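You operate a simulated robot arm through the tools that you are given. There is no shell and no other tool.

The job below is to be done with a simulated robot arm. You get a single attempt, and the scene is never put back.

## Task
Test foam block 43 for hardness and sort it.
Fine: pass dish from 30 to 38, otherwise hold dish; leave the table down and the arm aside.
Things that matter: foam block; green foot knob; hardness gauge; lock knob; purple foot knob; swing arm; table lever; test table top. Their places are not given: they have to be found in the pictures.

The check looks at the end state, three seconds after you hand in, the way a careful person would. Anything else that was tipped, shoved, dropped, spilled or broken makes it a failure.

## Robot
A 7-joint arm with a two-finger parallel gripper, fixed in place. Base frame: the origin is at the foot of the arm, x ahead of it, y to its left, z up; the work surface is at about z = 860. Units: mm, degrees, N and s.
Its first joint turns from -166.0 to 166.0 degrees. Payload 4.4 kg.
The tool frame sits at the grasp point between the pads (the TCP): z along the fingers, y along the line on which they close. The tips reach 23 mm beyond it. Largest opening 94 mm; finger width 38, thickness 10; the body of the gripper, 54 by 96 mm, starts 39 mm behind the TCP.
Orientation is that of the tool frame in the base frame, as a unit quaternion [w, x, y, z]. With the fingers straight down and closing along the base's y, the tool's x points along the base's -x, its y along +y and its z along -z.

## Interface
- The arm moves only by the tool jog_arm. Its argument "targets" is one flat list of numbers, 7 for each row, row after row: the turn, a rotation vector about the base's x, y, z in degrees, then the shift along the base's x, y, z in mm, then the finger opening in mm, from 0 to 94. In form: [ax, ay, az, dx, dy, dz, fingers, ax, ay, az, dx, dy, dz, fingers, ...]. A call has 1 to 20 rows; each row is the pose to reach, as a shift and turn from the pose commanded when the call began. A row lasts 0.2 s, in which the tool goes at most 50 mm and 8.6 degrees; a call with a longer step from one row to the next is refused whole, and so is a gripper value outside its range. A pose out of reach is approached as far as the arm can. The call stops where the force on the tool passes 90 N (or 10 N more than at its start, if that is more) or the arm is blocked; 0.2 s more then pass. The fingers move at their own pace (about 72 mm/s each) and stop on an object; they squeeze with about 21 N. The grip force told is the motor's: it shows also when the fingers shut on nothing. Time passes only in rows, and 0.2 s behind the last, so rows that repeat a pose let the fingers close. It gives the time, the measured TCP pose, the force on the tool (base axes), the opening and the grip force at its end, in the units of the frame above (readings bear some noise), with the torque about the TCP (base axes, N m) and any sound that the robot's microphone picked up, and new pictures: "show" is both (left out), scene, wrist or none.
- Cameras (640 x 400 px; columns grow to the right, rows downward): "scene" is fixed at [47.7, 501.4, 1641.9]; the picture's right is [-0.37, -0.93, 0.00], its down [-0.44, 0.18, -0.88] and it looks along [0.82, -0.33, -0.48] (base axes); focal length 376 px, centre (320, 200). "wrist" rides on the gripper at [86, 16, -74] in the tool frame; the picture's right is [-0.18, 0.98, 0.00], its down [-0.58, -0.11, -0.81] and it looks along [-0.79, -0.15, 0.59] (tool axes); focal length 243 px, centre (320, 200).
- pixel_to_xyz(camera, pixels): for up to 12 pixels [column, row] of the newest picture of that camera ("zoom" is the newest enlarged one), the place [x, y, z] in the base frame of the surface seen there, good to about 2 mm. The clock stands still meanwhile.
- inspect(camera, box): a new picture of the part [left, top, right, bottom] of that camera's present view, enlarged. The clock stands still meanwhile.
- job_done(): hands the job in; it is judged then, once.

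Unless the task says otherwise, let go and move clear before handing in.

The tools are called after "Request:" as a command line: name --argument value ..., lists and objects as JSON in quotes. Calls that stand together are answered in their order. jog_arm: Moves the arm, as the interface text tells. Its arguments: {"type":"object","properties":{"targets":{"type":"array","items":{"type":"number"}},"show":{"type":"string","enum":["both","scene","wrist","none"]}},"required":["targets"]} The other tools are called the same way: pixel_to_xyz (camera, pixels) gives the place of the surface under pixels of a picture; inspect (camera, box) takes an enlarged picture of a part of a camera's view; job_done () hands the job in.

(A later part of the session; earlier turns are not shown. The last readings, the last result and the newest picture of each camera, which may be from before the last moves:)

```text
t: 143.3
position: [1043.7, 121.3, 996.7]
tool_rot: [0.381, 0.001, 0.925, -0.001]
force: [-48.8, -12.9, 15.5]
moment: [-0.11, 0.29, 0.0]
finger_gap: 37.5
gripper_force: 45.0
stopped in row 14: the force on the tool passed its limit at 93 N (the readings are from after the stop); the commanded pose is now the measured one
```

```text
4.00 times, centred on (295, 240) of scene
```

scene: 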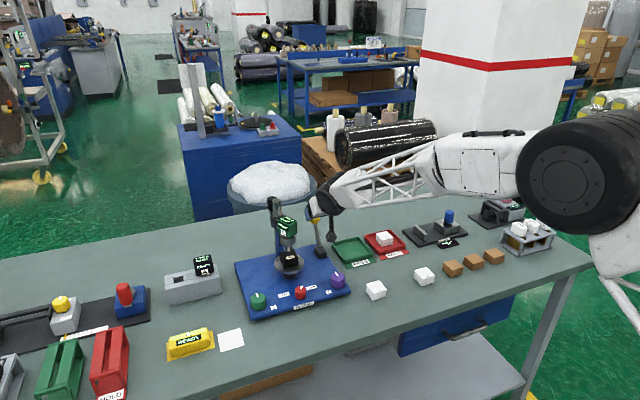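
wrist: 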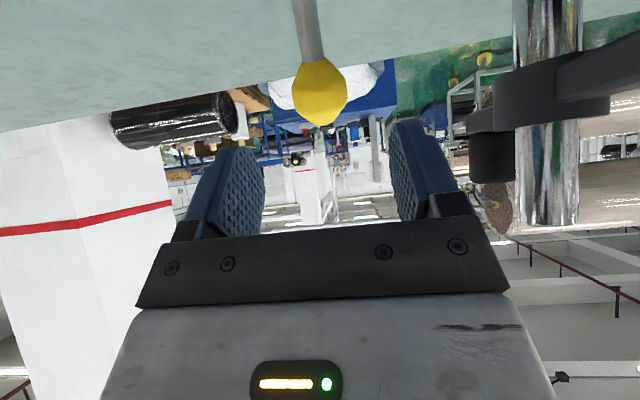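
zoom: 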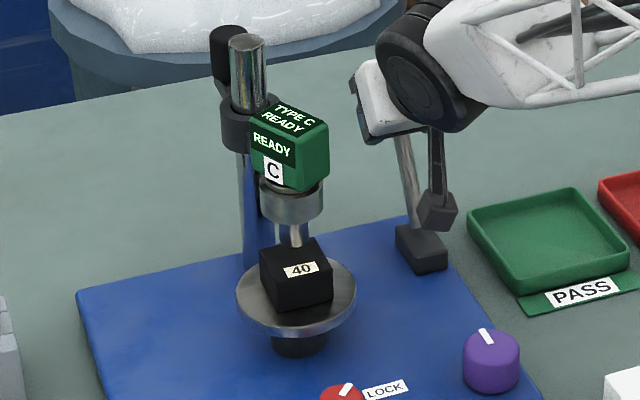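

The lever is hard against its rest stop and the table is down. I release the ball, retreat straight back, and come round in front of the reference block with 50° tilt.

Request:
jog_arm --targets '[0, 0, 0, 0, 0, 0, 50, 0, 0, 0, 0, 0, 0, 70, 0, 0, 0, 0, 0, 0, 70, 0, 0, 0, -15, 0, 15, 70, 0, 0, 0, -40, 0, 40, 70, 0, 0, 0, -75, 0, 65, 70, 0, 0, 0, -115, 0, 75, 70, 0, 0, 0, -160, 0, 75, 64, 0, 0, 0, -200, 0, 70, 64, 0, -1, 0, -225, 10, 50, 64, 0, -3, 0, -228, 50, 30, 64, 0, -5, 0, -228, 90, 5, 64, 0, -5, 0, -228, 125, -15, 64, 0, -5, 0, -223, 130.2, -29.5, 64, 0, -5, 0, -223, 130.2, -29.5, 64]'

Request:
inspect --camera "wrist" --box '[220, 30, 420, 230]'

Request:
inspect --camera "scene" --box '[240, 190, 350, 290]'

```text
t: 146.5
position: [823.1, 251.9, 967.2]
tool_rot: [0.422, 0.001, 0.907, -0.001]
force: [-0.4, 0.1, 0.2]
moment: [-0.02, 0.01, 0.01]
finger_gap: 64.0
gripper_force: 0.0
```

scene: 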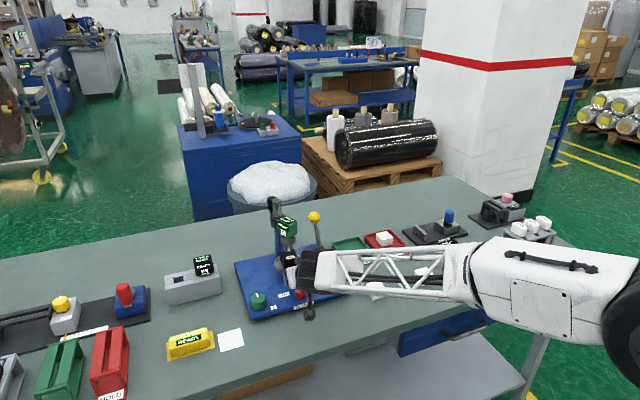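
wrist: 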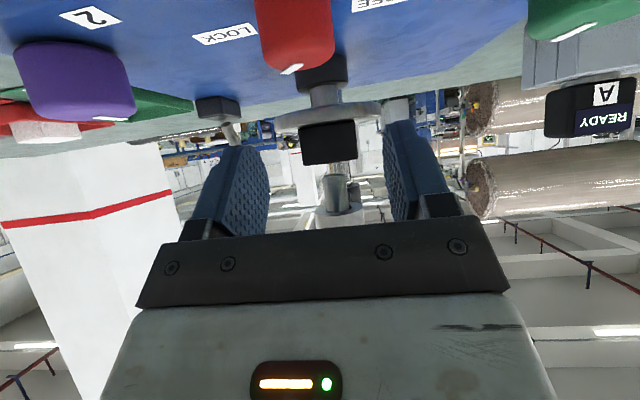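

```text
2.00 times, centred on (320, 130) of wrist
```

zoom: 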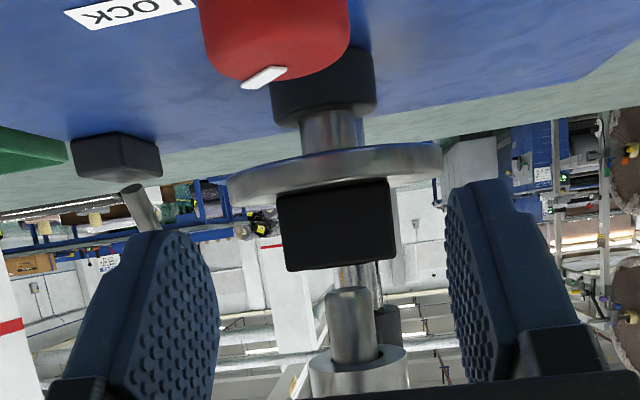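

```text
4.00 times, centred on (295, 240) of scene
```

zoom: 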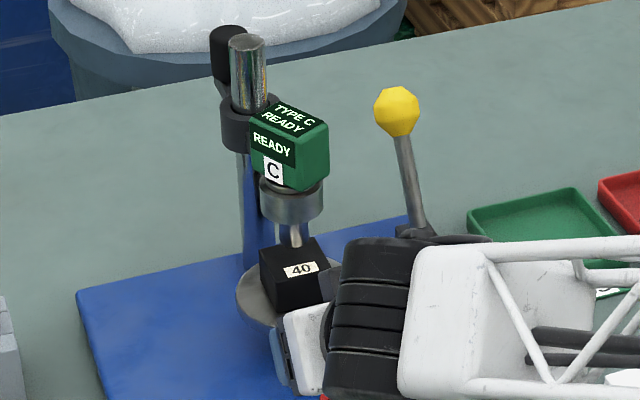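

Lever at rest, reference block in view. I repeat the earlier move: advance, grip, shift it 14 mm toward me, and set it down.

Request:
jog_arm --targets '[0, 0, 0, 30, 0, 0, 64, 0, 0, 0, 55, 0, 0, 64, 0, 0, 0, 66, 0, 0, 64, 0, 0, 0, 72, 0, 0, 64, 0, 0, 0, 72, 0, 0, 40, 0, 0, 0, 72, 0, 0, 25, 0, 0, 0, 72, 0, 0, 25, 0, 0, 0, 72, 0, 0, 25, 0, 0, 0, 72, 0, 1.5, 25, 0, 0, 0, 65, 0, 2, 25, 0, 0, 0, 58, 0, 2, 25, 0, 0, 0, 58, 0, 0.5, 25, 0, 0, 0, 58, 0, -0.5, 25]' --show "wrist"

```text
t: 149.3
position: [879.9, 251.8, 965.9]
tool_rot: [0.421, 0.0, 0.907, 0.0]
force: [1.0, 0.6, 3.3]
moment: [0.07, -0.06, 0.02]
finger_gap: 44.2
gripper_force: 21.1
```

wrist: 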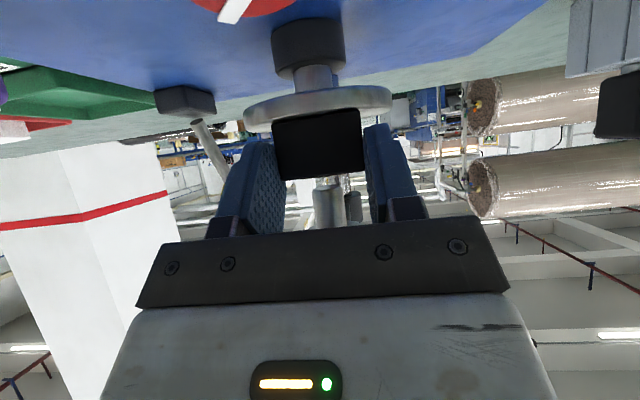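

Now open, retreat, reduce tilt to 35°, regrip, and slide the block out from under the gauge.

Request:
jog_arm --targets '[0, 0, 0, 0, 0, 0, 50, 0, 0, 0, 0, 0, 0, 64, 0, 0, 0, 0, 0, 0.5, 64, 0, 0, 0, -30, 0, 2, 64, 0, 0, 0, -60, 0, 6, 64, 0, 7.5, 0, -62, 0, 6, 64, 0, 15, 0, -62, 0, 4, 64, 0, 15, 0, -35, 0, 2, 64, 0, 15, 0, -10, 0, 1.2, 64, 0, 15, 0, 1.5, 0, 1, 64, 0, 15, 0, 1.5, 0, 1, 64, 0, 15, 0, 1.5, 0, 1, 40, 0, 15, 0, 1.5, 0, 1, 25, 0, 15, 0, 1.5, 0, 1, 25, 0, 15, 0, 1.5, 0, 1, 25, 0, 15, 0, 1.5, 0, 3.5, 25, 0, 15, 0, -15, 0, 4, 25, 0, 15, 0, -45, 0, 4, 25, 0, 15, 0, -85, 0, 10, 25]'

Request:
pixel_to_xyz --camera "wrist" --pixels '[[320, 135], [290, 140], [350, 130], [320, 165]]'

```text
t: 153.3
position: [793.3, 252.4, 975.7]
tool_rot: [0.299, 0.0, 0.954, 0.0]
force: [-1.0, 0.3, -0.8]
moment: [-0.03, 0.01, -0.03]
finger_gap: 44.2
gripper_force: 21.2
```

scene: 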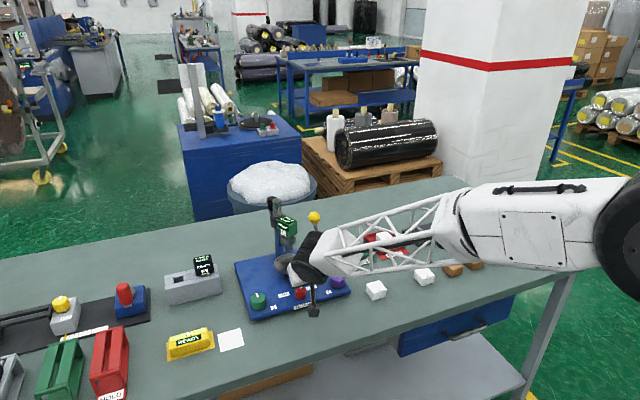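
wrist: 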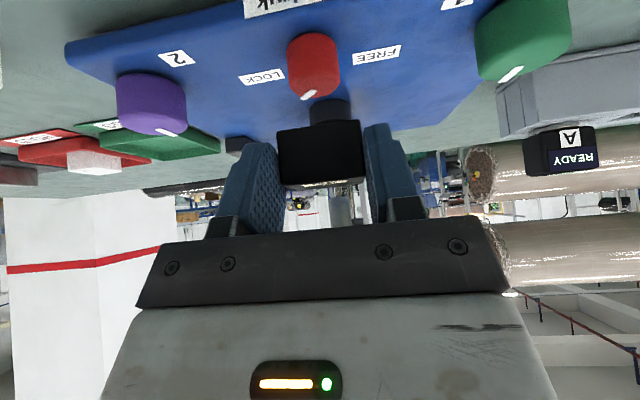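

```text
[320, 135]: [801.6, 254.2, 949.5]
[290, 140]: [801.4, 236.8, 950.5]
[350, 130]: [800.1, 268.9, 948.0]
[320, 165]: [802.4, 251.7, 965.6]
```

Out safely; near face at TCP+8. I carry the reference block back to its mat (centre (767.5,462)) and lower it.

Request:
jog_arm --targets '[0, 0, 0, 0, 0, 28, 25, 0, 0, 0, -11.3, 42, 28, 25, 0, 0, 0, -22.6, 84, 28, 25, 0, 0, 0, -33.9, 126, 28, 25, 0, 0, 0, -45.2, 168, 28, 25, 0, 0, 0, -56.5, 210.5, 28, 25, 0, 0, 0, -56.5, 210.5, 28, 25, 0, 0, 0, -56.5, 210.5, -10, 25, 0, 0, 0, -56.5, 210.5, -45, 25, 0, 0, 0, -56.5, 210.5, -70, 25, 0, 0, 0, -56.5, 210.5, -78, 25]'

Request:
inspect --camera "wrist" --box '[200, 60, 440, 230]'

```text
t: 155.7
position: [739.6, 463.4, 898.3]
tool_rot: [0.299, -0.001, 0.954, 0.0]
force: [0.3, -0.4, -0.7]
moment: [0.02, 0.04, 0.01]
finger_gap: 44.3
gripper_force: 20.7
```

scene: 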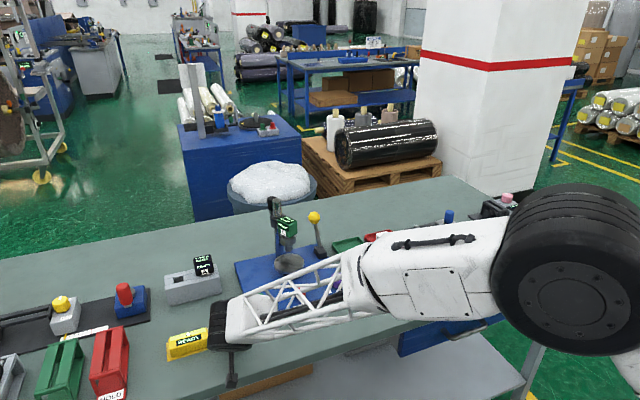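
wrist: 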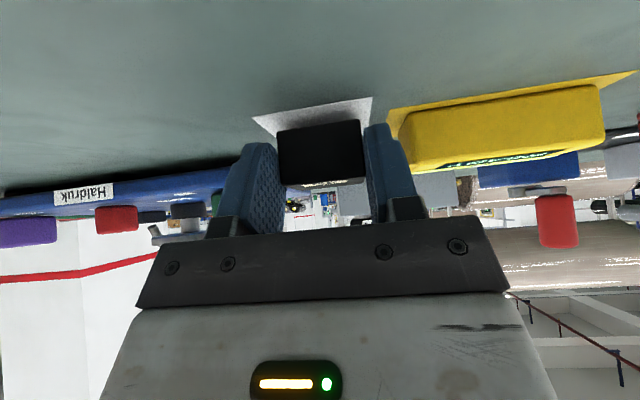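

```text
2.35 times, centred on (320, 145) of wrist
```

zoom: 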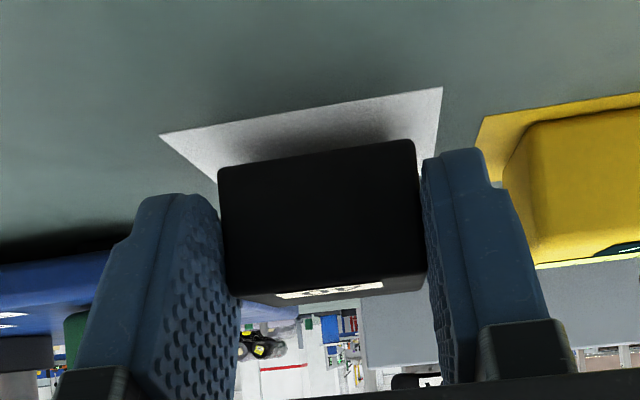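

The block hovers ~4 mm above its mat; I'll trim 2 mm back, lower until it touches, and release.

Request:
jog_arm --targets '[0, 0, 0, -1, -0.7, -1.5, 25, 0, 0, 0, -2, -1.3, -3, 25, 0, 0, 0, -2, -1.3, -4, 25, 0, 0, 0, -2, -1.3, -4.6, 25, 0, 0, 0, -2, -1.3, -4.6, 25]' --show "none"

```text
t: 156.9
position: [736.4, 461.0, 892.8]
tool_rot: [0.299, 0.0, 0.954, -0.001]
force: [-0.1, 0.5, -0.6]
moment: [-0.04, 0.0, -0.03]
finger_gap: 44.6
gripper_force: 21.1
```

Request:
jog_arm --targets '[0, 0, 0, 0, 0, -0.8, 25, 0, 0, 0, 0, 0, -1.4, 25, 0, 0, 0, 0, 0, -1.4, 25]' --show "none"

```text
t: 157.7
position: [736.9, 460.6, 891.0]
tool_rot: [0.3, 0.0, 0.954, 0.0]
force: [-0.1, -0.3, -0.4]
moment: [-0.01, 0.05, 0.01]
finger_gap: 44.4
gripper_force: 21.0
```

Request:
jog_arm --targets '[0, 0, 0, 0, 0, -0.5, 25, 0, 0, 0, 0, 0, -1, 25, 0, 0, 0, 0, 0, -1, 25]' --show "wrist"

Request:
inspect --camera "wrist" --box '[200, 60, 440, 230]'

Request:
pixel_to_xyz --camera "wrist" --pixels '[[320, 128], [290, 132], [350, 124], [320, 160], [320, 115], [320, 121]]'

```text
t: 158.5
position: [735.8, 463.1, 892.5]
tool_rot: [0.3, 0.001, 0.954, -0.001]
force: [3.6, 0.5, 8.1]
moment: [0.07, -0.29, 0.0]
finger_gap: 44.2
gripper_force: 21.7
```

wrist: 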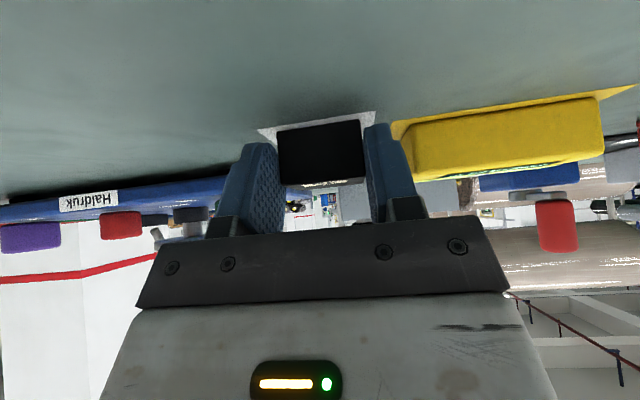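

```text
2.35 times, centred on (320, 145) of wrist
```

zoom: 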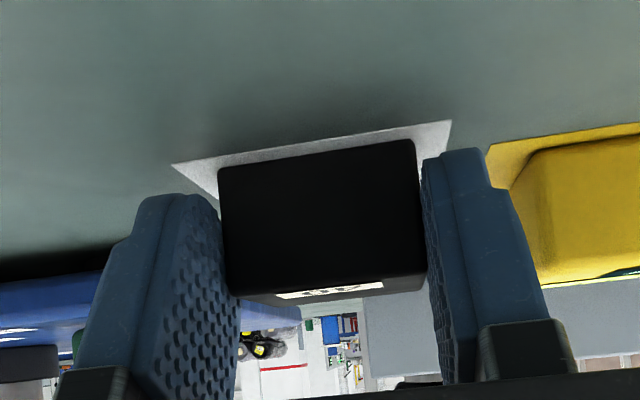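

```text
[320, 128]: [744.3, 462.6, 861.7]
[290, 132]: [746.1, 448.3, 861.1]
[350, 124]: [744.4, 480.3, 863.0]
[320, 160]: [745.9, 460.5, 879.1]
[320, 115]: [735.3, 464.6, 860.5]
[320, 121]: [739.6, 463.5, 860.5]
```

Contact at 8 N with the block centred on its mat. Release, rise, and un-tilt.

Request:
jog_arm --targets '[0, 0, 0, 0, 0, 0, 50, 0, 0, 0, 0, 0, 0, 56, 0, 0, 0, 0, 0, 0, 56, 0, 0, 0, 0, 0, 30, 56, 0, 0, 0, -5, 0, 75, 56, 0, 7, 0, -5, 0, 115, 60, 0, 14, 0, 0, -20, 130, 60, 0, 21, 0, 5, -50, 130, 60, 0, 28, 0, 10, -90, 130, 60, 0, 35, 0, 20, -130, 125, 60]'

Request:
inspect --camera "scene" --box '[160, 315, 250, 365]'

```text
t: 160.7
position: [758.4, 331.0, 1015.0]
tool_rot: [-0.002, 0.001, 1.0, 0.0]
force: [-0.2, -0.5, -0.7]
moment: [0.05, 0.04, 0.02]
finger_gap: 60.3
gripper_force: 0.1
```

scene: 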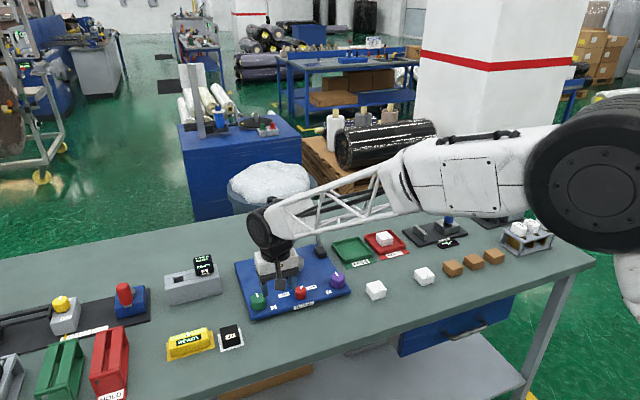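
wrist: 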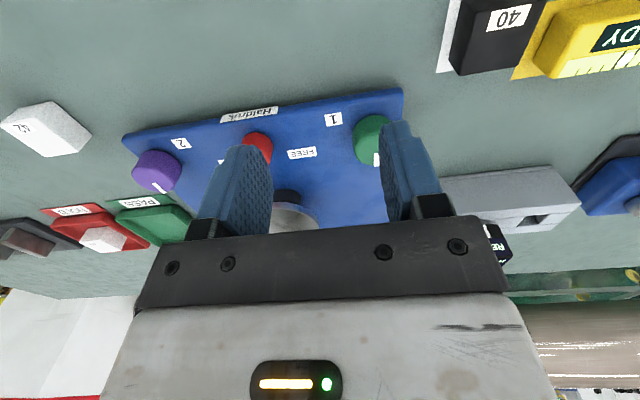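

```text
7.11 times, centred on (205, 340) of scene
```

zoom: 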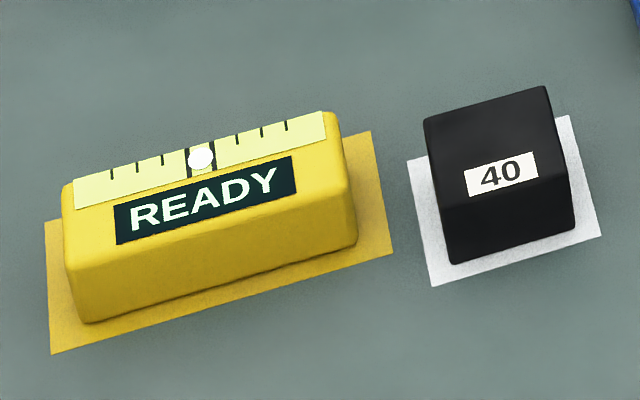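

Both tools are back on their mats. Now to the lock knob again to free the arm: approach with yaw −10°.

Request:
jog_arm --targets '[0, 0, -3, 23, -27, 0, 60, 0, 0, -7, 47, -54, -5, 60, 0, 0, -10, 70.5, -81, -20, 60, 0, 0, -10, 70.5, -81, -60, 60, 0, 0, -10, 70.5, -81, -60, 60, 0, 0, -10, 70.5, -81, -60, 60]'

Request:
inspect --camera "wrist" --box '[280, 70, 380, 170]'

Request:
pixel_to_xyz --camera "zoom" --pixels '[[210, 240], [395, 240], [300, 325], [240, 310], [370, 310], [300, 170], [230, 180], [380, 180]]'

```text
t: 162.1
position: [829.2, 248.9, 955.0]
tool_rot: [-0.002, 0.087, 0.996, 0.0]
force: [0.3, -0.3, -0.9]
moment: [0.05, -0.01, 0.0]
finger_gap: 60.1
gripper_force: 0.0
```

scene: 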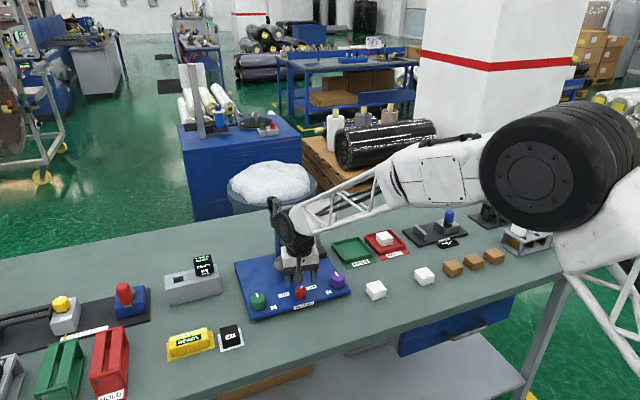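
wrist: 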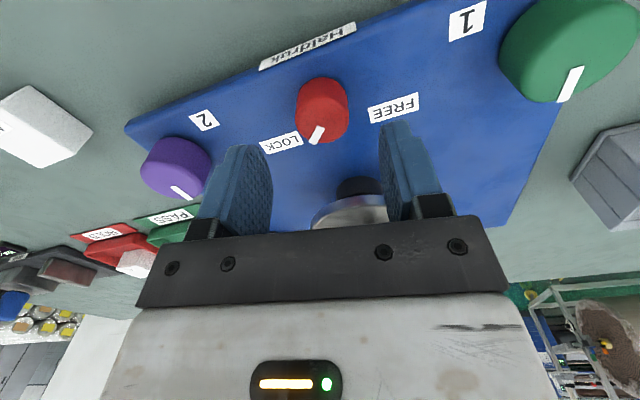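

```text
4.00 times, centred on (330, 120) of wrist
```

zoom: 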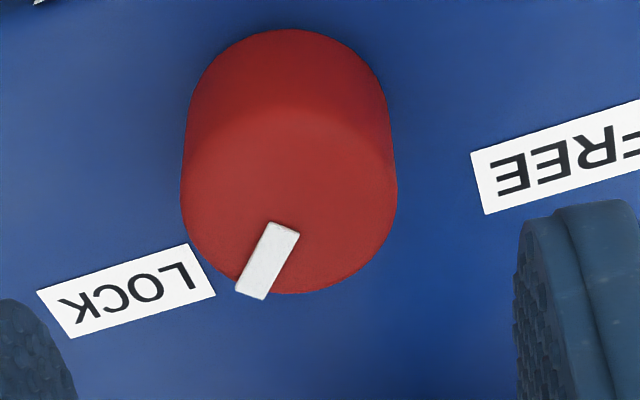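

```text
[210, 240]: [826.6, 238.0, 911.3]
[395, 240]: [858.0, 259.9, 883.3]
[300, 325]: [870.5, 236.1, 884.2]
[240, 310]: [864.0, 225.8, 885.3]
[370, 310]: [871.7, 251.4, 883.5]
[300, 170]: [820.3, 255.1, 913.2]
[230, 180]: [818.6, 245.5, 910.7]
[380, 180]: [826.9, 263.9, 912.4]
```

The knob pointer is at LOCK. I'll trim ~2 mm back, descend and grip, then check the side force.

Request:
jog_arm --targets '[0, 0, 0, -2, 0, -25, 60, 0, 0, 0, -2, 0, -43, 60, 0, 0, 0, -2, 0, -43, 40, 0, 0, 0, -2, 0, -43, 20, 0, 0, 0, -2, 0, -43, 20, 0, 0, 0, -2, 0, -43, 20]' --show "wrist"

```text
t: 163.5
position: [827.7, 250.3, 911.3]
tool_rot: [-0.001, 0.088, 0.996, 0.0]
force: [11.7, 26.8, -5.9]
moment: [0.46, -0.32, 0.03]
finger_gap: 31.5
gripper_force: 44.6
```

wrist: 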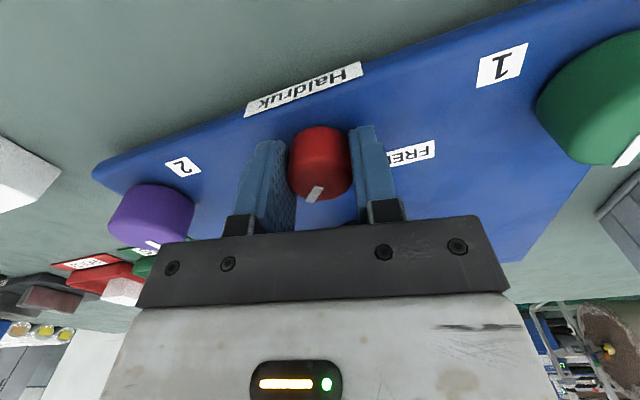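

Side force 28 N along the closing direction: I'm ~0.6 mm off. I ease that and turn counter-clockwise 32°.

Request:
jog_arm --targets '[0, 0, 0, 0.1, 0.6, 0, 20, 0, 0, 8, 0.1, 0.6, 0, 20, 0, 0, 16, 0.1, 0.6, 0, 20, 0, 0, 24, 0.1, 0.6, 0, 20, 0, 0, 32, 0.1, 0.6, 0, 20]' --show "none"

```text
t: 164.7
position: [826.2, 250.2, 912.6]
tool_rot: [-0.001, -0.191, 0.982, 0.0]
force: [65.6, -30.9, -12.2]
moment: [0.42, -0.81, -0.07]
finger_gap: 31.7
gripper_force: 44.9
```

72 N sideways: the axis is ~2 mm further (+x,+y). Open, shift, regrip.

Request:
jog_arm --targets '[0, 0, 0, 0, 0, 0, 50, 0, 0, 0, 0, 0, 0, 60, 0, 0, 0, 1.9, 1.6, 0, 60, 0, 0, 0, 1.9, 1.6, 0, 40, 0, 0, 0, 1.9, 1.6, 0, 20, 0, 0, 0, 1.9, 1.6, 0, 20, 0, 0, 0, 1.9, 1.6, 0, 20]' --show "none"

```text
t: 166.3
position: [826.1, 252.5, 912.6]
tool_rot: [-0.001, -0.191, 0.982, 0.0]
force: [14.6, -34.8, -0.6]
moment: [-0.14, -0.01, 0.01]
finger_gap: 36.7
gripper_force: 18.6
```

Request:
jog_arm --targets '[0, 0, 0, 0, 0, 0, 50, 0, 0, 0, 0, 0, 0, 60, 0, 0, 0, 1.1, -2.7, 0, 60, 0, 0, 0, 1.1, -2.7, 0, 40, 0, 0, 0, 1.1, -2.7, 0, 20, 0, 0, 0, 1.1, -2.7, 0, 20, 0, 0, 0, 1.1, -2.7, 0, 20]' --show "wrist"

```text
t: 167.9
position: [828.8, 248.7, 913.3]
tool_rot: [-0.001, -0.191, 0.982, -0.001]
force: [7.3, -14.6, -1.3]
moment: [0.35, 0.08, -0.01]
finger_gap: 31.8
gripper_force: 44.9
```

wrist: 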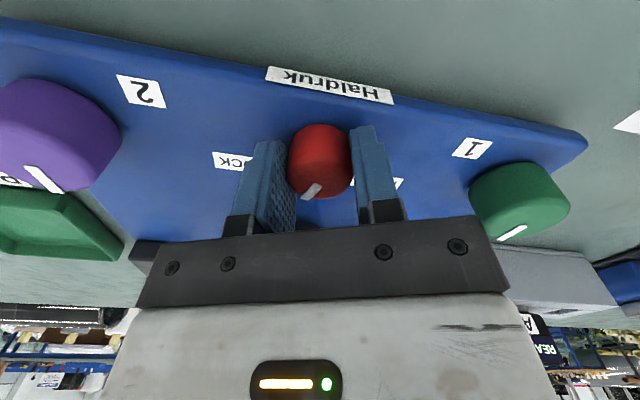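

Now near-centred (16 N). Turn another 32°.

Request:
jog_arm --targets '[0, 0, 0, 0.1, -0.3, 0, 20, 0, 0, 8, 0.1, -0.3, 0, 20, 0, 0, 16, 0.1, -0.2, 0, 20, 0, 0, 24, 0.1, -0.1, 0, 20, 0, 0, 32, 0.1, 0, 0, 20]' --show "none"

```text
t: 169.1
position: [827.7, 251.2, 912.0]
tool_rot: [-0.001, -0.455, 0.89, -0.002]
force: [22.5, -9.9, -7.5]
moment: [0.3, 0.22, -0.01]
finger_gap: 31.7
gripper_force: 45.0
```

Only 25 N. Continue 24° to the FREE stop.

Request:
jog_arm --targets '[0, 0, 8, 0.2, 0, 0, 20, 0, 0, 16, 0.2, 0, 0, 20, 0, 0, 22, 0.2, 0, 0, 20, 0, 0, 26, 0.2, 0, 0, 20]' --show "wrist"

```text
t: 170.1
position: [828.0, 250.6, 911.9]
tool_rot: [-0.001, -0.642, 0.766, -0.001]
force: [-1.9, -18.5, 5.4]
moment: [-0.09, 0.5, -0.01]
finger_gap: 31.9
gripper_force: 45.0
```

wrist: 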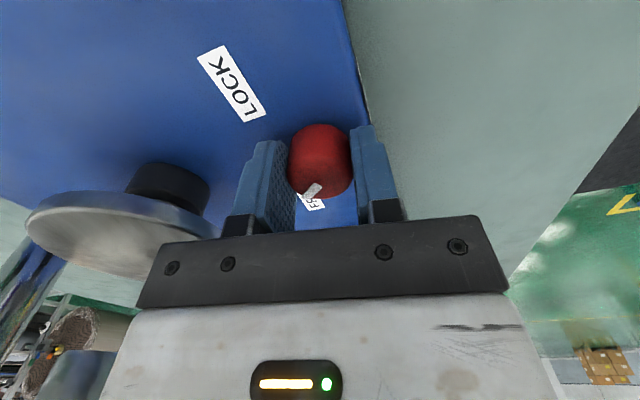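

Request:
jog_arm --targets '[0, 0, 5, 0, 0, 0, 20, 0, 0, 10, 0, 0, 0, 20]' --show "none"

```text
t: 170.7
position: [829.0, 250.1, 912.7]
tool_rot: [0.001, 0.707, -0.707, 0.003]
force: [0.8, -15.5, 3.0]
moment: [0.24, 0.52, -1.04]
finger_gap: 31.6
gripper_force: 45.2
```

Torque −1.04 N·m: FREE stop reached. I release, rise and turn the wrist straight.

Request:
jog_arm --targets '[0, 0, 0, 0, 0, 0, 50, 0, 0, 0, 0, 0, 0, 60, 0, 0, 0, 0, 0, 0, 60, 0, 0, 0, 0, 0, 40, 60, 0, 0, 0, -10, 0, 85, 60, 0, 0, -8, -25, -10, 125, 40, 0, 0, -16, -40, -20, 160, 20, 0, 0, -24, -45, -30, 190, 0, 0, 0, -32, -45, -40, 215, 0, 0, 0, -40, -40, -50, 235, 0, 0, 0, -48, -30, -60, 250, 0, 0, 0, -56, -15, -65, 260, 0, 0, 0, -64, 0, -70, 270, 0, 0, 0, -72, 15, -75, 280, 0, 0, 0, -80, 30, -78, 285, 0, 0, 0, -88, 40, -80, 288, 0, 0, 0, -90, 45, -80, 288, 0]'

Request:
inspect --camera "scene" --box '[230, 200, 350, 320]'

```text
t: 174.3
position: [874.8, 169.2, 1199.9]
tool_rot: [-0.002, 0.001, 1.0, -0.001]
force: [0.8, -0.1, 0.4]
moment: [-0.02, -0.01, 0.02]
finger_gap: 0.0
gripper_force: 20.8
```

scene: 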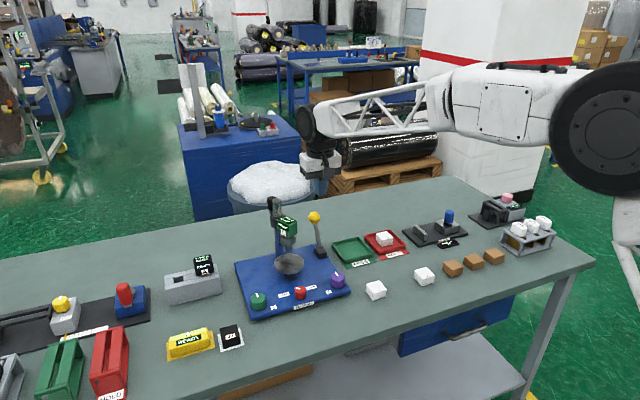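
wrist: 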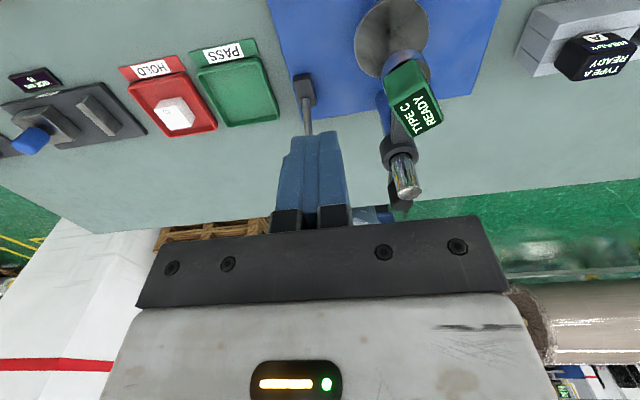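

```text
3.33 times, centred on (290, 260) of scene
```

zoom: 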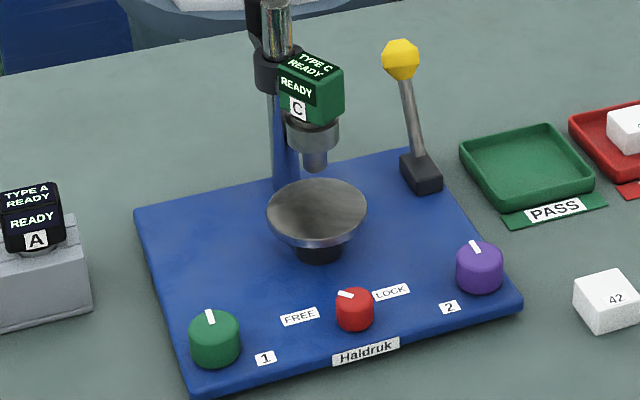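

The pointer reads FREE. I'll lower the closed, 20°-tilted fingertips on the −y side of the gauge.

Request:
jog_arm --targets '[0, -7, 0, 15, 0, -20, 0, 0, -14, 0, 30, 0, -45, 0, 0, -20, 0, 43, 0, -80, 0, 0, -20, 0, 43, 0, -112, 0, 0, -20, 0, 43, 0, -127, 0, 0, -20, 0, 43, 0, -127, 0]'

Request:
inspect --camera "wrist" --box '[220, 0, 540, 240]'

```text
t: 175.7
position: [915.6, 170.8, 1072.3]
tool_rot: [0.172, 0.0, 0.985, 0.0]
force: [-0.5, -0.3, -0.9]
moment: [0.01, 0.0, 0.01]
finger_gap: 0.1
gripper_force: 21.3
```

scene: 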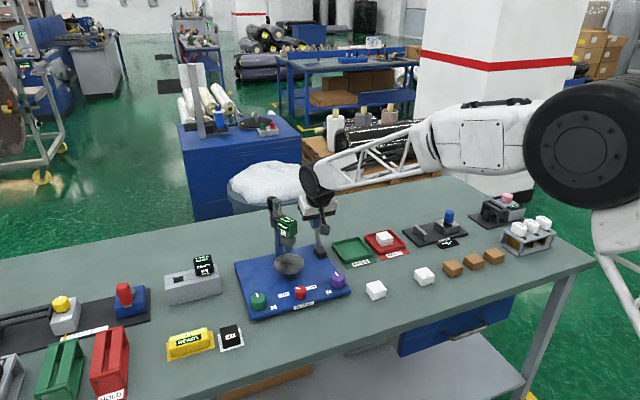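
wrist: 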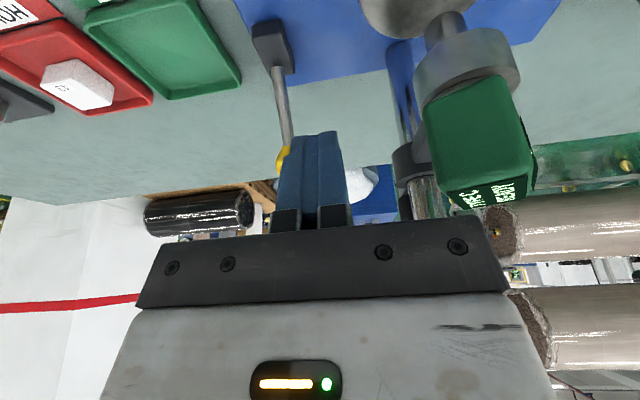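

```text
1.67 times, centred on (380, 120) of wrist
```

zoom: 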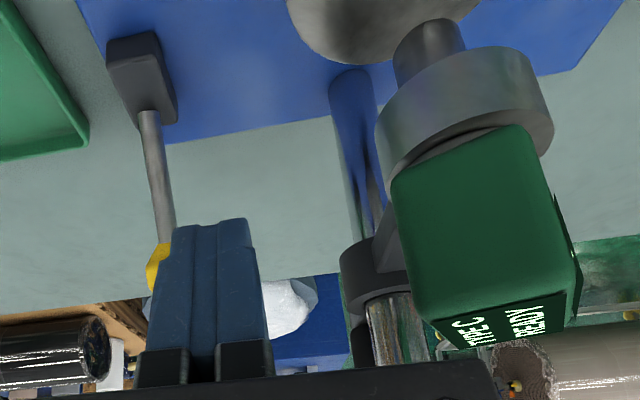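

The gauge is beside the fingertips. I'll push it in +y along its arc, first about 45°.

Request:
jog_arm --targets '[0, 0, 0, 2, 25, 0, 0, 0, 0, 0, 2, 43, 0, 0, 0, 0, 0, 0, 55, 0, 0, 0, 0, 0, -2, 65, 0, 0, 0, 0, 0, -3, 75, 0, 0, 0, 0, 0, -3, 85, 0, 0, 0, 0, 0, -3, 95, 0, 0, 0, 0, 0, -1, 105, 0, 0, 0, 0, 0, 1, 115, 0, 0, 0, 0, 0, 4, 125, 0, 0]'

Request:
inspect --camera "scene" --box '[218, 165, 338, 265]'

```text
t: 177.9
position: [920.4, 294.0, 1072.8]
tool_rot: [0.173, 0.001, 0.985, -0.001]
force: [0.4, -0.7, -0.4]
moment: [0.01, 0.02, -0.03]
finger_gap: 0.0
gripper_force: 21.0
```

scene: 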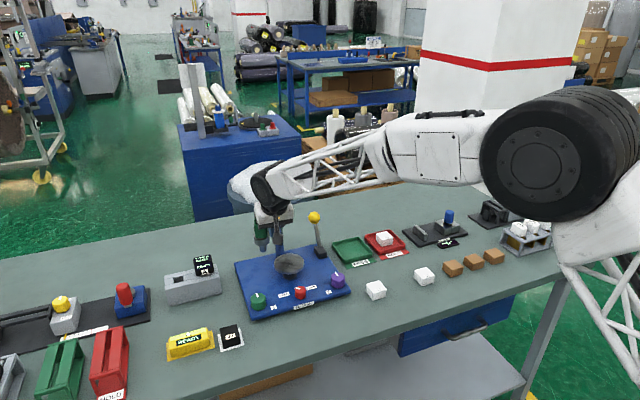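
wrist: 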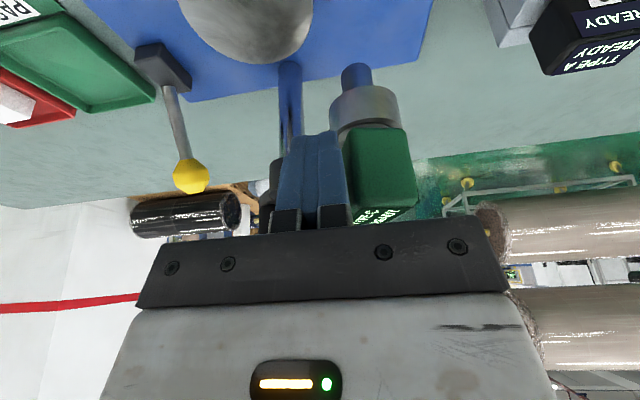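

```text
4.00 times, centred on (278, 215) of scene
```

zoom: 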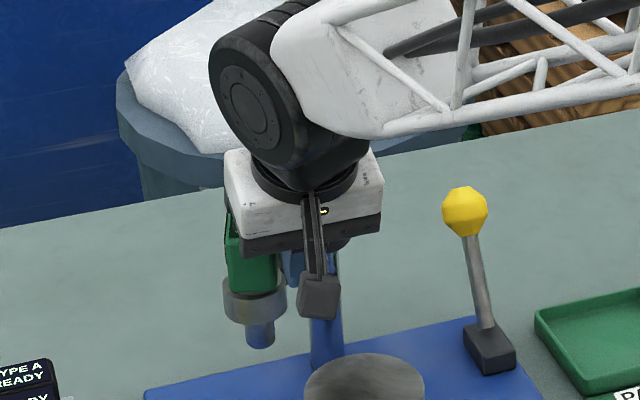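

The gauge is about 45–50° out. I'll continue along the arc, shifting the push toward +x.

Request:
jog_arm --targets '[0, 0, 0, 5, 9, 0, 0, 0, 0, 0, 10, 18, 0, 0, 0, 0, 0, 16, 27, 0, 0, 0, 0, 0, 23, 35, 0, 0, 0, 0, 0, 30, 42, 0, 0, 0, 0, 0, 37, 48, 0, 0, 0, 0, 0, 44, 52, 0, 0, 0, 0, 0, 50, 55, 0, 0]'

Request:
inspect --camera "scene" --box '[218, 165, 338, 265]'

```text
t: 179.7
position: [969.8, 350.4, 1074.5]
tool_rot: [0.172, 0.0, 0.985, 0.001]
force: [-0.5, -0.2, 0.0]
moment: [-0.03, 0.01, 0.06]
finger_gap: 0.0
gripper_force: 21.1
```

scene: 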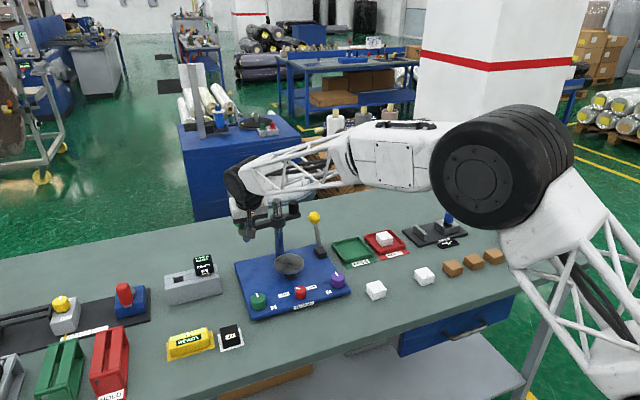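
wrist: 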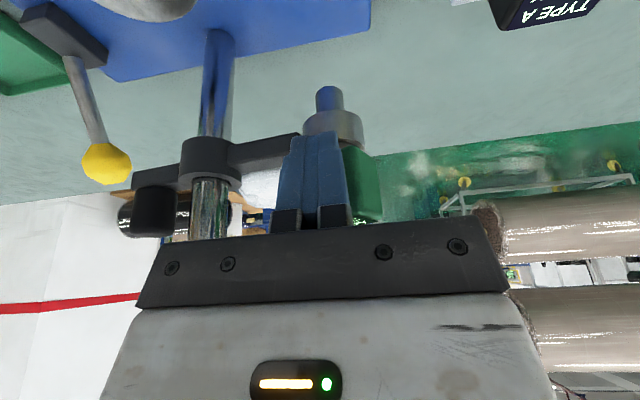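

```text
4.00 times, centred on (278, 215) of scene
```

zoom: 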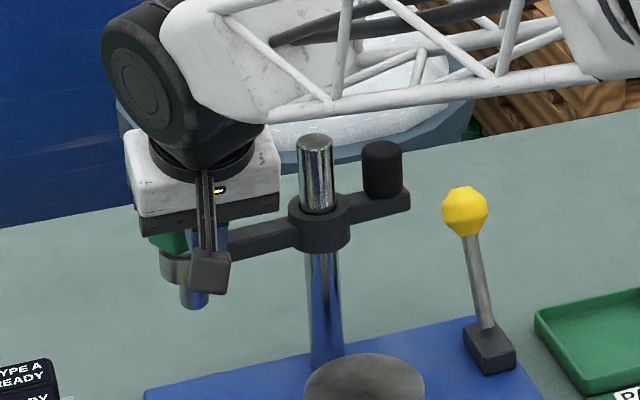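

The handle is back near its original pixel (293,202). I push a few more millimetres to find the rest stop.

Request:
jog_arm --targets '[0, 0, 0, 3, 0.5, 0, 0, 0, 0, 0, 6, 1, 0, 0, 0, 0, 0, 9, 1, 0, 0, 0, 0, 0, 11, 1, 0, 0]' --show "none"

Request:
inspect --camera "scene" --box '[228, 195, 308, 245]'

```text
t: 180.7
position: [981.3, 351.0, 1074.2]
tool_rot: [0.172, 0.0, 0.985, -0.002]
force: [-11.5, 0.1, 6.2]
moment: [0.03, 0.07, 0.12]
finger_gap: 0.0
gripper_force: 20.4
```

```text
8.00 times, centred on (268, 220) of scene
```

zoom: 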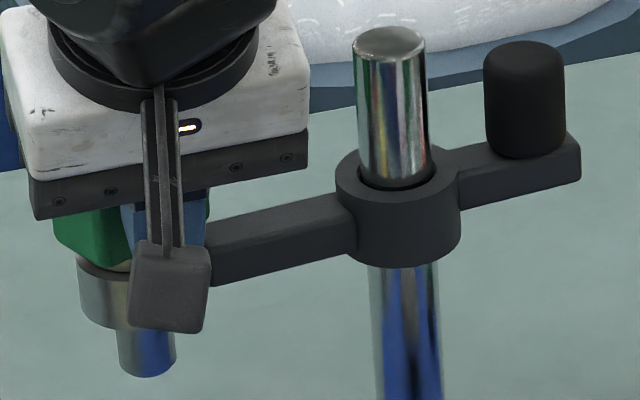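

The arm is exactly at its original rest position (11 N at the stop). I back off, rise and un-tilt.

Request:
jog_arm --targets '[0, 0, 0, -20, 0, 0, 0, 0, 0, 0, -50, 0, 15, 0, 0, 0, 0, -75, 0, 50, 0, 0, 7, 0, -95, -10, 85, 0, 0, 14, 0, -120, -30, 105, 0, 0, 20, 0, -152, -60, 105, 0, 0, 20, 0, -152, -98, 90, 0]'

Request:
inspect --camera "scene" --box '[228, 190, 348, 320]'

```text
t: 182.3
position: [826.0, 251.6, 1163.4]
tool_rot: [-0.002, 0.0, 1.0, -0.001]
force: [-0.3, -0.6, -0.4]
moment: [0.01, -0.02, 0.0]
finger_gap: 0.0
gripper_force: 21.1
```

scene: 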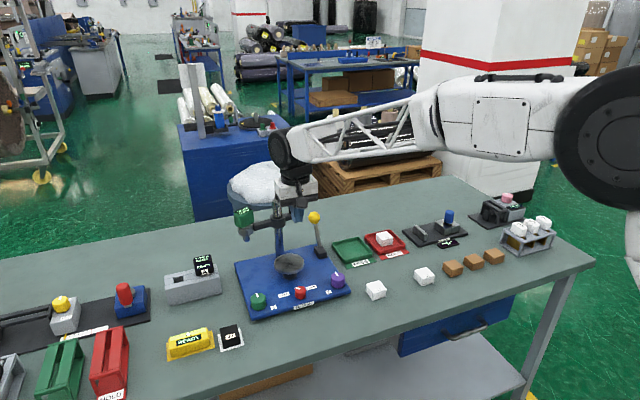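
wrist: 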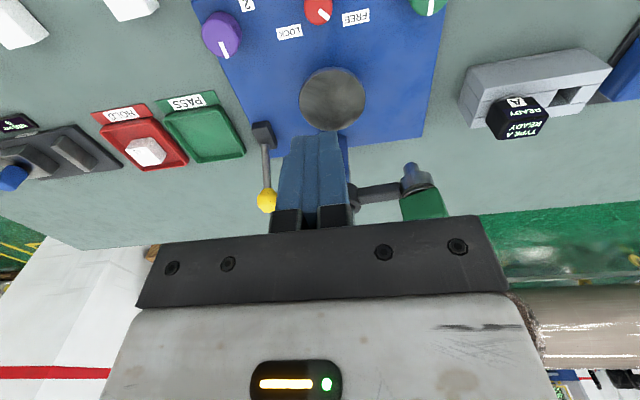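

```text
3.08 times, centred on (288, 255) of scene
```

zoom: 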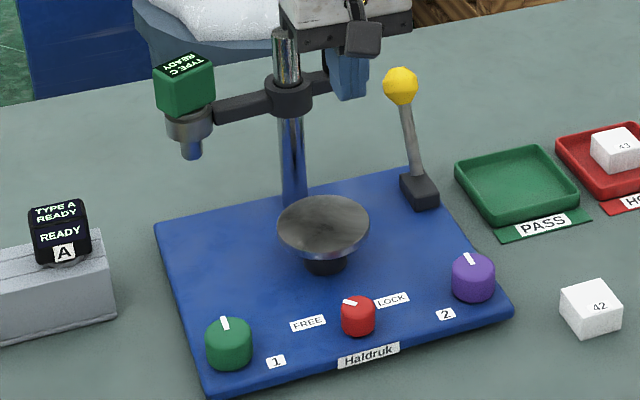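

Arm aside, table down, foam in HOLD. To restore the original state I'll lock the knob again: turn wrist to yaw 80°, come above the knob.

Request:
jog_arm --targets '[0, 0, 8, -0.9, -3, -10, 20, 0, 0, 16, -0.9, -3, -25, 40, 0, 0, 24, -0.9, -3, -45, 60, 0, 0, 32, -0.9, -3, -65, 60, 0, 0, 40, -0.9, -3, -85, 60, 0, 0, 48, -0.9, -3, -105, 60, 0, 0, 56, -0.9, -3, -125, 60, 0, 0, 64, -0.9, -3, -145, 60, 0, 0, 72, -0.9, -3, -170, 60, 0, 0, 80, -0.9, -3, -195, 60, 0, 0, 80, -0.9, -3, -209, 60, 0, 0, 80, -0.9, -3, -209, 60]' --show "wrist"

Request:
inspect --camera "wrist" --box '[280, 60, 360, 150]'

```text
t: 184.9
position: [829.3, 250.0, 953.8]
tool_rot: [-0.001, -0.643, 0.766, -0.002]
force: [0.0, -0.4, -0.3]
moment: [-0.02, -0.01, 0.01]
finger_gap: 60.0
gripper_force: 0.1
```

wrist: 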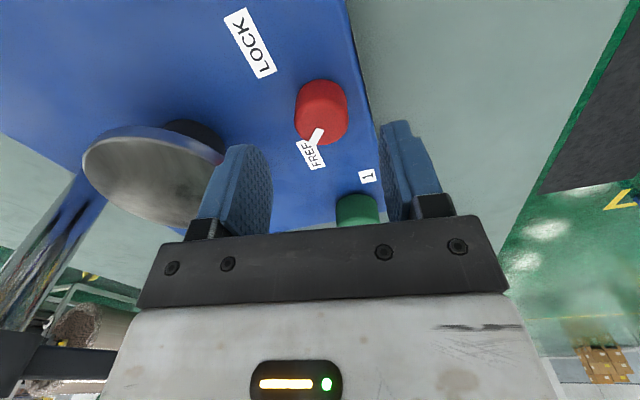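

```text
4.44 times, centred on (320, 105) of wrist
```

zoom: 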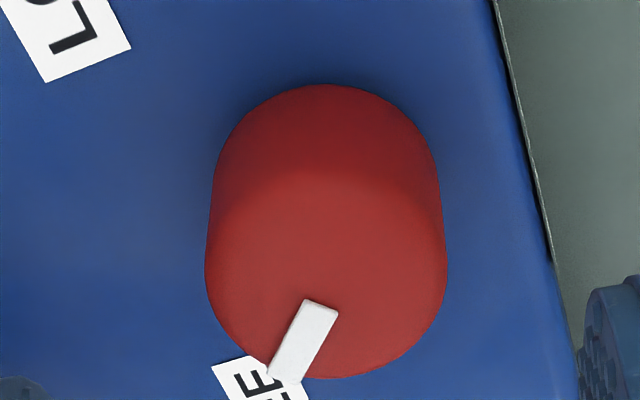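

Knob (pointer FREE) is centred below. Descend, grip and check the side force.

Request:
jog_arm --targets '[0, 0, 0, 0, 0, -25, 60, 0, 0, 0, 0, 0, -42.5, 60, 0, 0, 0, 0, 0, -42.5, 40, 0, 0, 0, 0, 0, -42.5, 20, 0, 0, 0, 0, 0, -42.5, 20, 0, 0, 0, 0, 0, -42.5, 20]' --show "none"

```text
t: 186.3
position: [829.2, 250.0, 913.1]
tool_rot: [-0.001, -0.643, 0.766, -0.001]
force: [-29.4, 1.3, 7.9]
moment: [-0.15, 0.48, -0.04]
finger_gap: 33.1
gripper_force: 14.2
```

One-sided (gap 33.1): shift 1.3 mm toward −x, regrip, then turn clockwise 32°.

Request:
jog_arm --targets '[0, 0, 0, 0, 0, 0, 50, 0, 0, 0, 0, 0, 0, 60, 0, 0, 0, -1.2, 0.2, 0, 60, 0, 0, 0, -1.2, 0.2, 0, 40, 0, 0, 0, -1.2, 0.2, 0, 20, 0, 0, 0, -1.2, 0.2, 0, 20, 0, 0, 0, -1.2, 0.2, 0, 20]' --show "none"

```text
t: 187.9
position: [828.3, 250.5, 913.4]
tool_rot: [-0.002, -0.643, 0.766, -0.001]
force: [-12.7, 1.3, 4.1]
moment: [0.07, 0.28, -0.05]
finger_gap: 31.4
gripper_force: 44.8
```

Nearly centred (13 N). Turn clockwise 32°.

Request:
jog_arm --targets '[0, 0, 0, -0.3, 0, 0, 20, 0, 0, -8, -0.3, 0, 0, 20, 0, 0, -16, -0.3, 0, 0, 20, 0, 0, -24, -0.3, 0, 0, 20, 0, 0, -32, -0.3, 0, 0, 20]' --show "none"

```text
t: 189.1
position: [827.7, 249.6, 913.2]
tool_rot: [0.001, -0.405, 0.914, -0.002]
force: [42.4, -12.3, 8.3]
moment: [-0.15, -0.33, -0.01]
finger_gap: 31.3
gripper_force: 45.1
```

44 N: axis ~1.7 mm toward −y. Open, shift, regrip.

Request:
jog_arm --targets '[0, 0, 0, 0, 0, 0, 50, 0, 0, 0, 0, 0, 0, 60, 0, 0, 0, 0.3, -1.4, 0, 60, 0, 0, 0, 0.3, -1.4, 0, 40, 0, 0, 0, 0.3, -1.4, 0, 20, 0, 0, 0, 0.3, -1.4, 0, 20, 0, 0, 0, 0.3, -1.4, 0, 20]' --show "none"

```text
t: 190.7
position: [825.9, 249.2, 910.8]
tool_rot: [-0.001, -0.407, 0.914, -0.001]
force: [7.4, -4.4, -3.9]
moment: [0.12, -0.06, -0.01]
finger_gap: 31.5
gripper_force: 45.4
```

Centred now (9 N). Turn another 32° clockwise.

Request:
jog_arm --targets '[0, 0, -8, 0.1, -0.1, 0, 20, 0, 0, -16, 0.1, -0.1, 0, 20, 0, 0, -24, 0.1, -0.1, 0, 20, 0, 0, -32, 0.1, -0.1, 0, 20]' --show "none"

```text
t: 191.7
position: [827.0, 249.4, 911.3]
tool_rot: [-0.002, -0.138, 0.99, -0.001]
force: [7.0, 10.8, -8.3]
moment: [0.21, -0.95, 0.04]
finger_gap: 31.3
gripper_force: 44.4
```

Only 13 N; 64° turned. Continue clockwise up to ~32° more until the stop torque shows.

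Request:
jog_arm --targets '[0, 0, -8, 0, 0, 0, 20, 0, 0, -16, 0, 0, 0, 20, 0, 0, -22, 0, 0, 0, 20, 0, 0, -28, 0, 0, 0, 20]' --show "wrist"

```text
t: 192.7
position: [826.6, 250.6, 910.4]
tool_rot: [-0.002, 0.106, 0.994, -0.001]
force: [-19.4, 33.9, -3.4]
moment: [0.68, 0.48, 1.15]
finger_gap: 31.4
gripper_force: 44.8
```

wrist: 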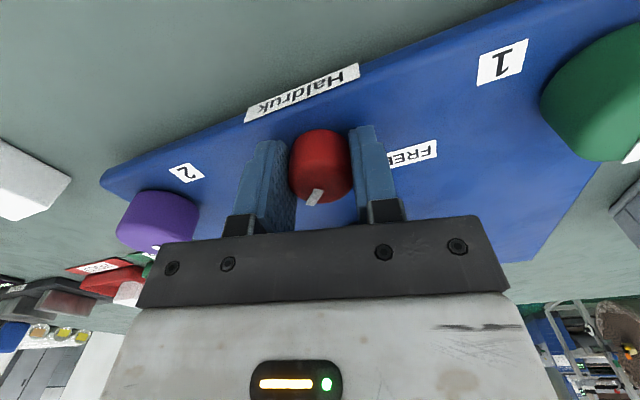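

Torque 1.15 N·m: LOCK stop reached. I release, rise and move clear toward the starting pose.

Request:
jog_arm --targets '[0, 0, 0, 0, 0, 0, 50, 0, 0, 0, 0, 0, 0, 60, 0, 0, 0, 0, 0, 0, 60, 0, 0, 0, 0, 0, 40, 60, 0, 0, 0, -8, 0, 85, 60, 0, 0, 3, -25, 0, 130, 60, 0, 0, 6, -40, -20, 165, 60, 0, 0, 9, -60, -50, 195, 60, 0, 0, 12, -80, -85, 220, 60, 0, 0, 12, -95, -125, 245, 60, 0, 0, 12, -110, -165, 265, 60, 0, 0, 12, -125, -205, 285, 60, 0, 0, 12, -140, -245, 305, 60, 0, 0, 12, -150, -285, 325, 60, 0, 0, 12, -150, -330, 345, 60, 0, 0, 12, -150, -375, 365, 80, 0, 0, 12, -150, -420, 385, 94]'

Request:
inspect --camera "scene" --box '[220, 190, 360, 325]'

Request:
inspect --camera "scene" --box '[330, 190, 570, 310]'

Request:
inspect --camera "scene" --box '[0, 240, 260, 400]'

```text
t: 196.3
position: [679.1, -168.9, 1297.5]
tool_rot: [-0.002, -0.001, 1.0, -0.001]
force: [0.0, -0.1, 1.2]
moment: [0.0, 0.02, 0.0]
finger_gap: 94.2
gripper_force: 0.1
```

scene: 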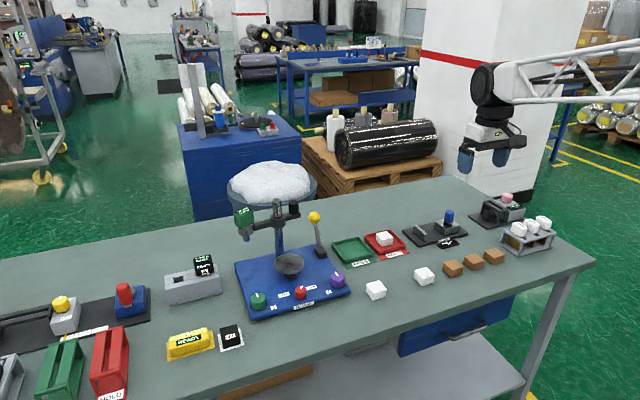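
wrist: 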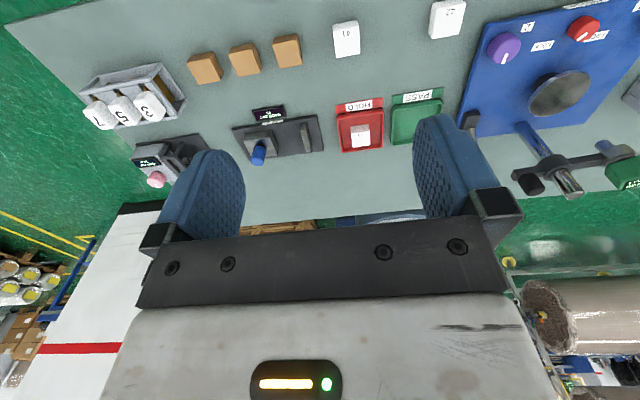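

```text
2.96 times, centred on (290, 258) of scene
```

zoom: 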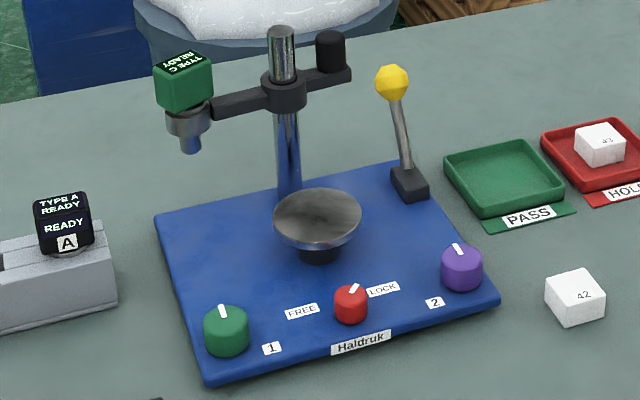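

```text
2.67 times, centred on (450, 250) of scene
```

zoom: 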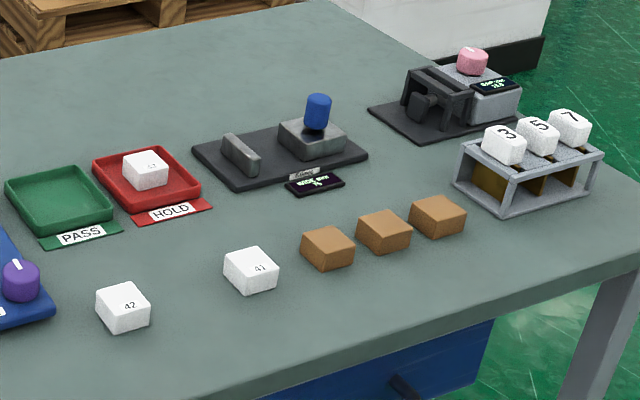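

```text
2.46 times, centred on (130, 320) of scene
```

zoom: 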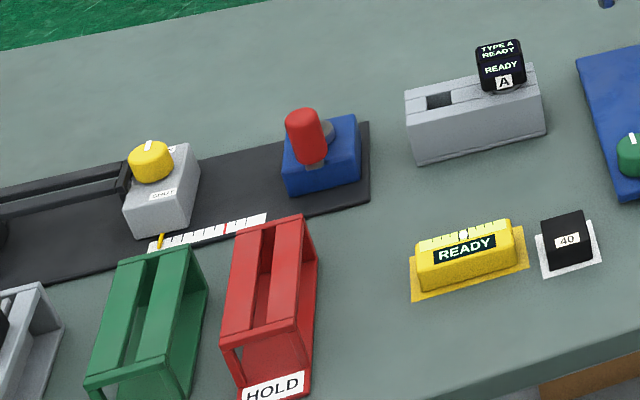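

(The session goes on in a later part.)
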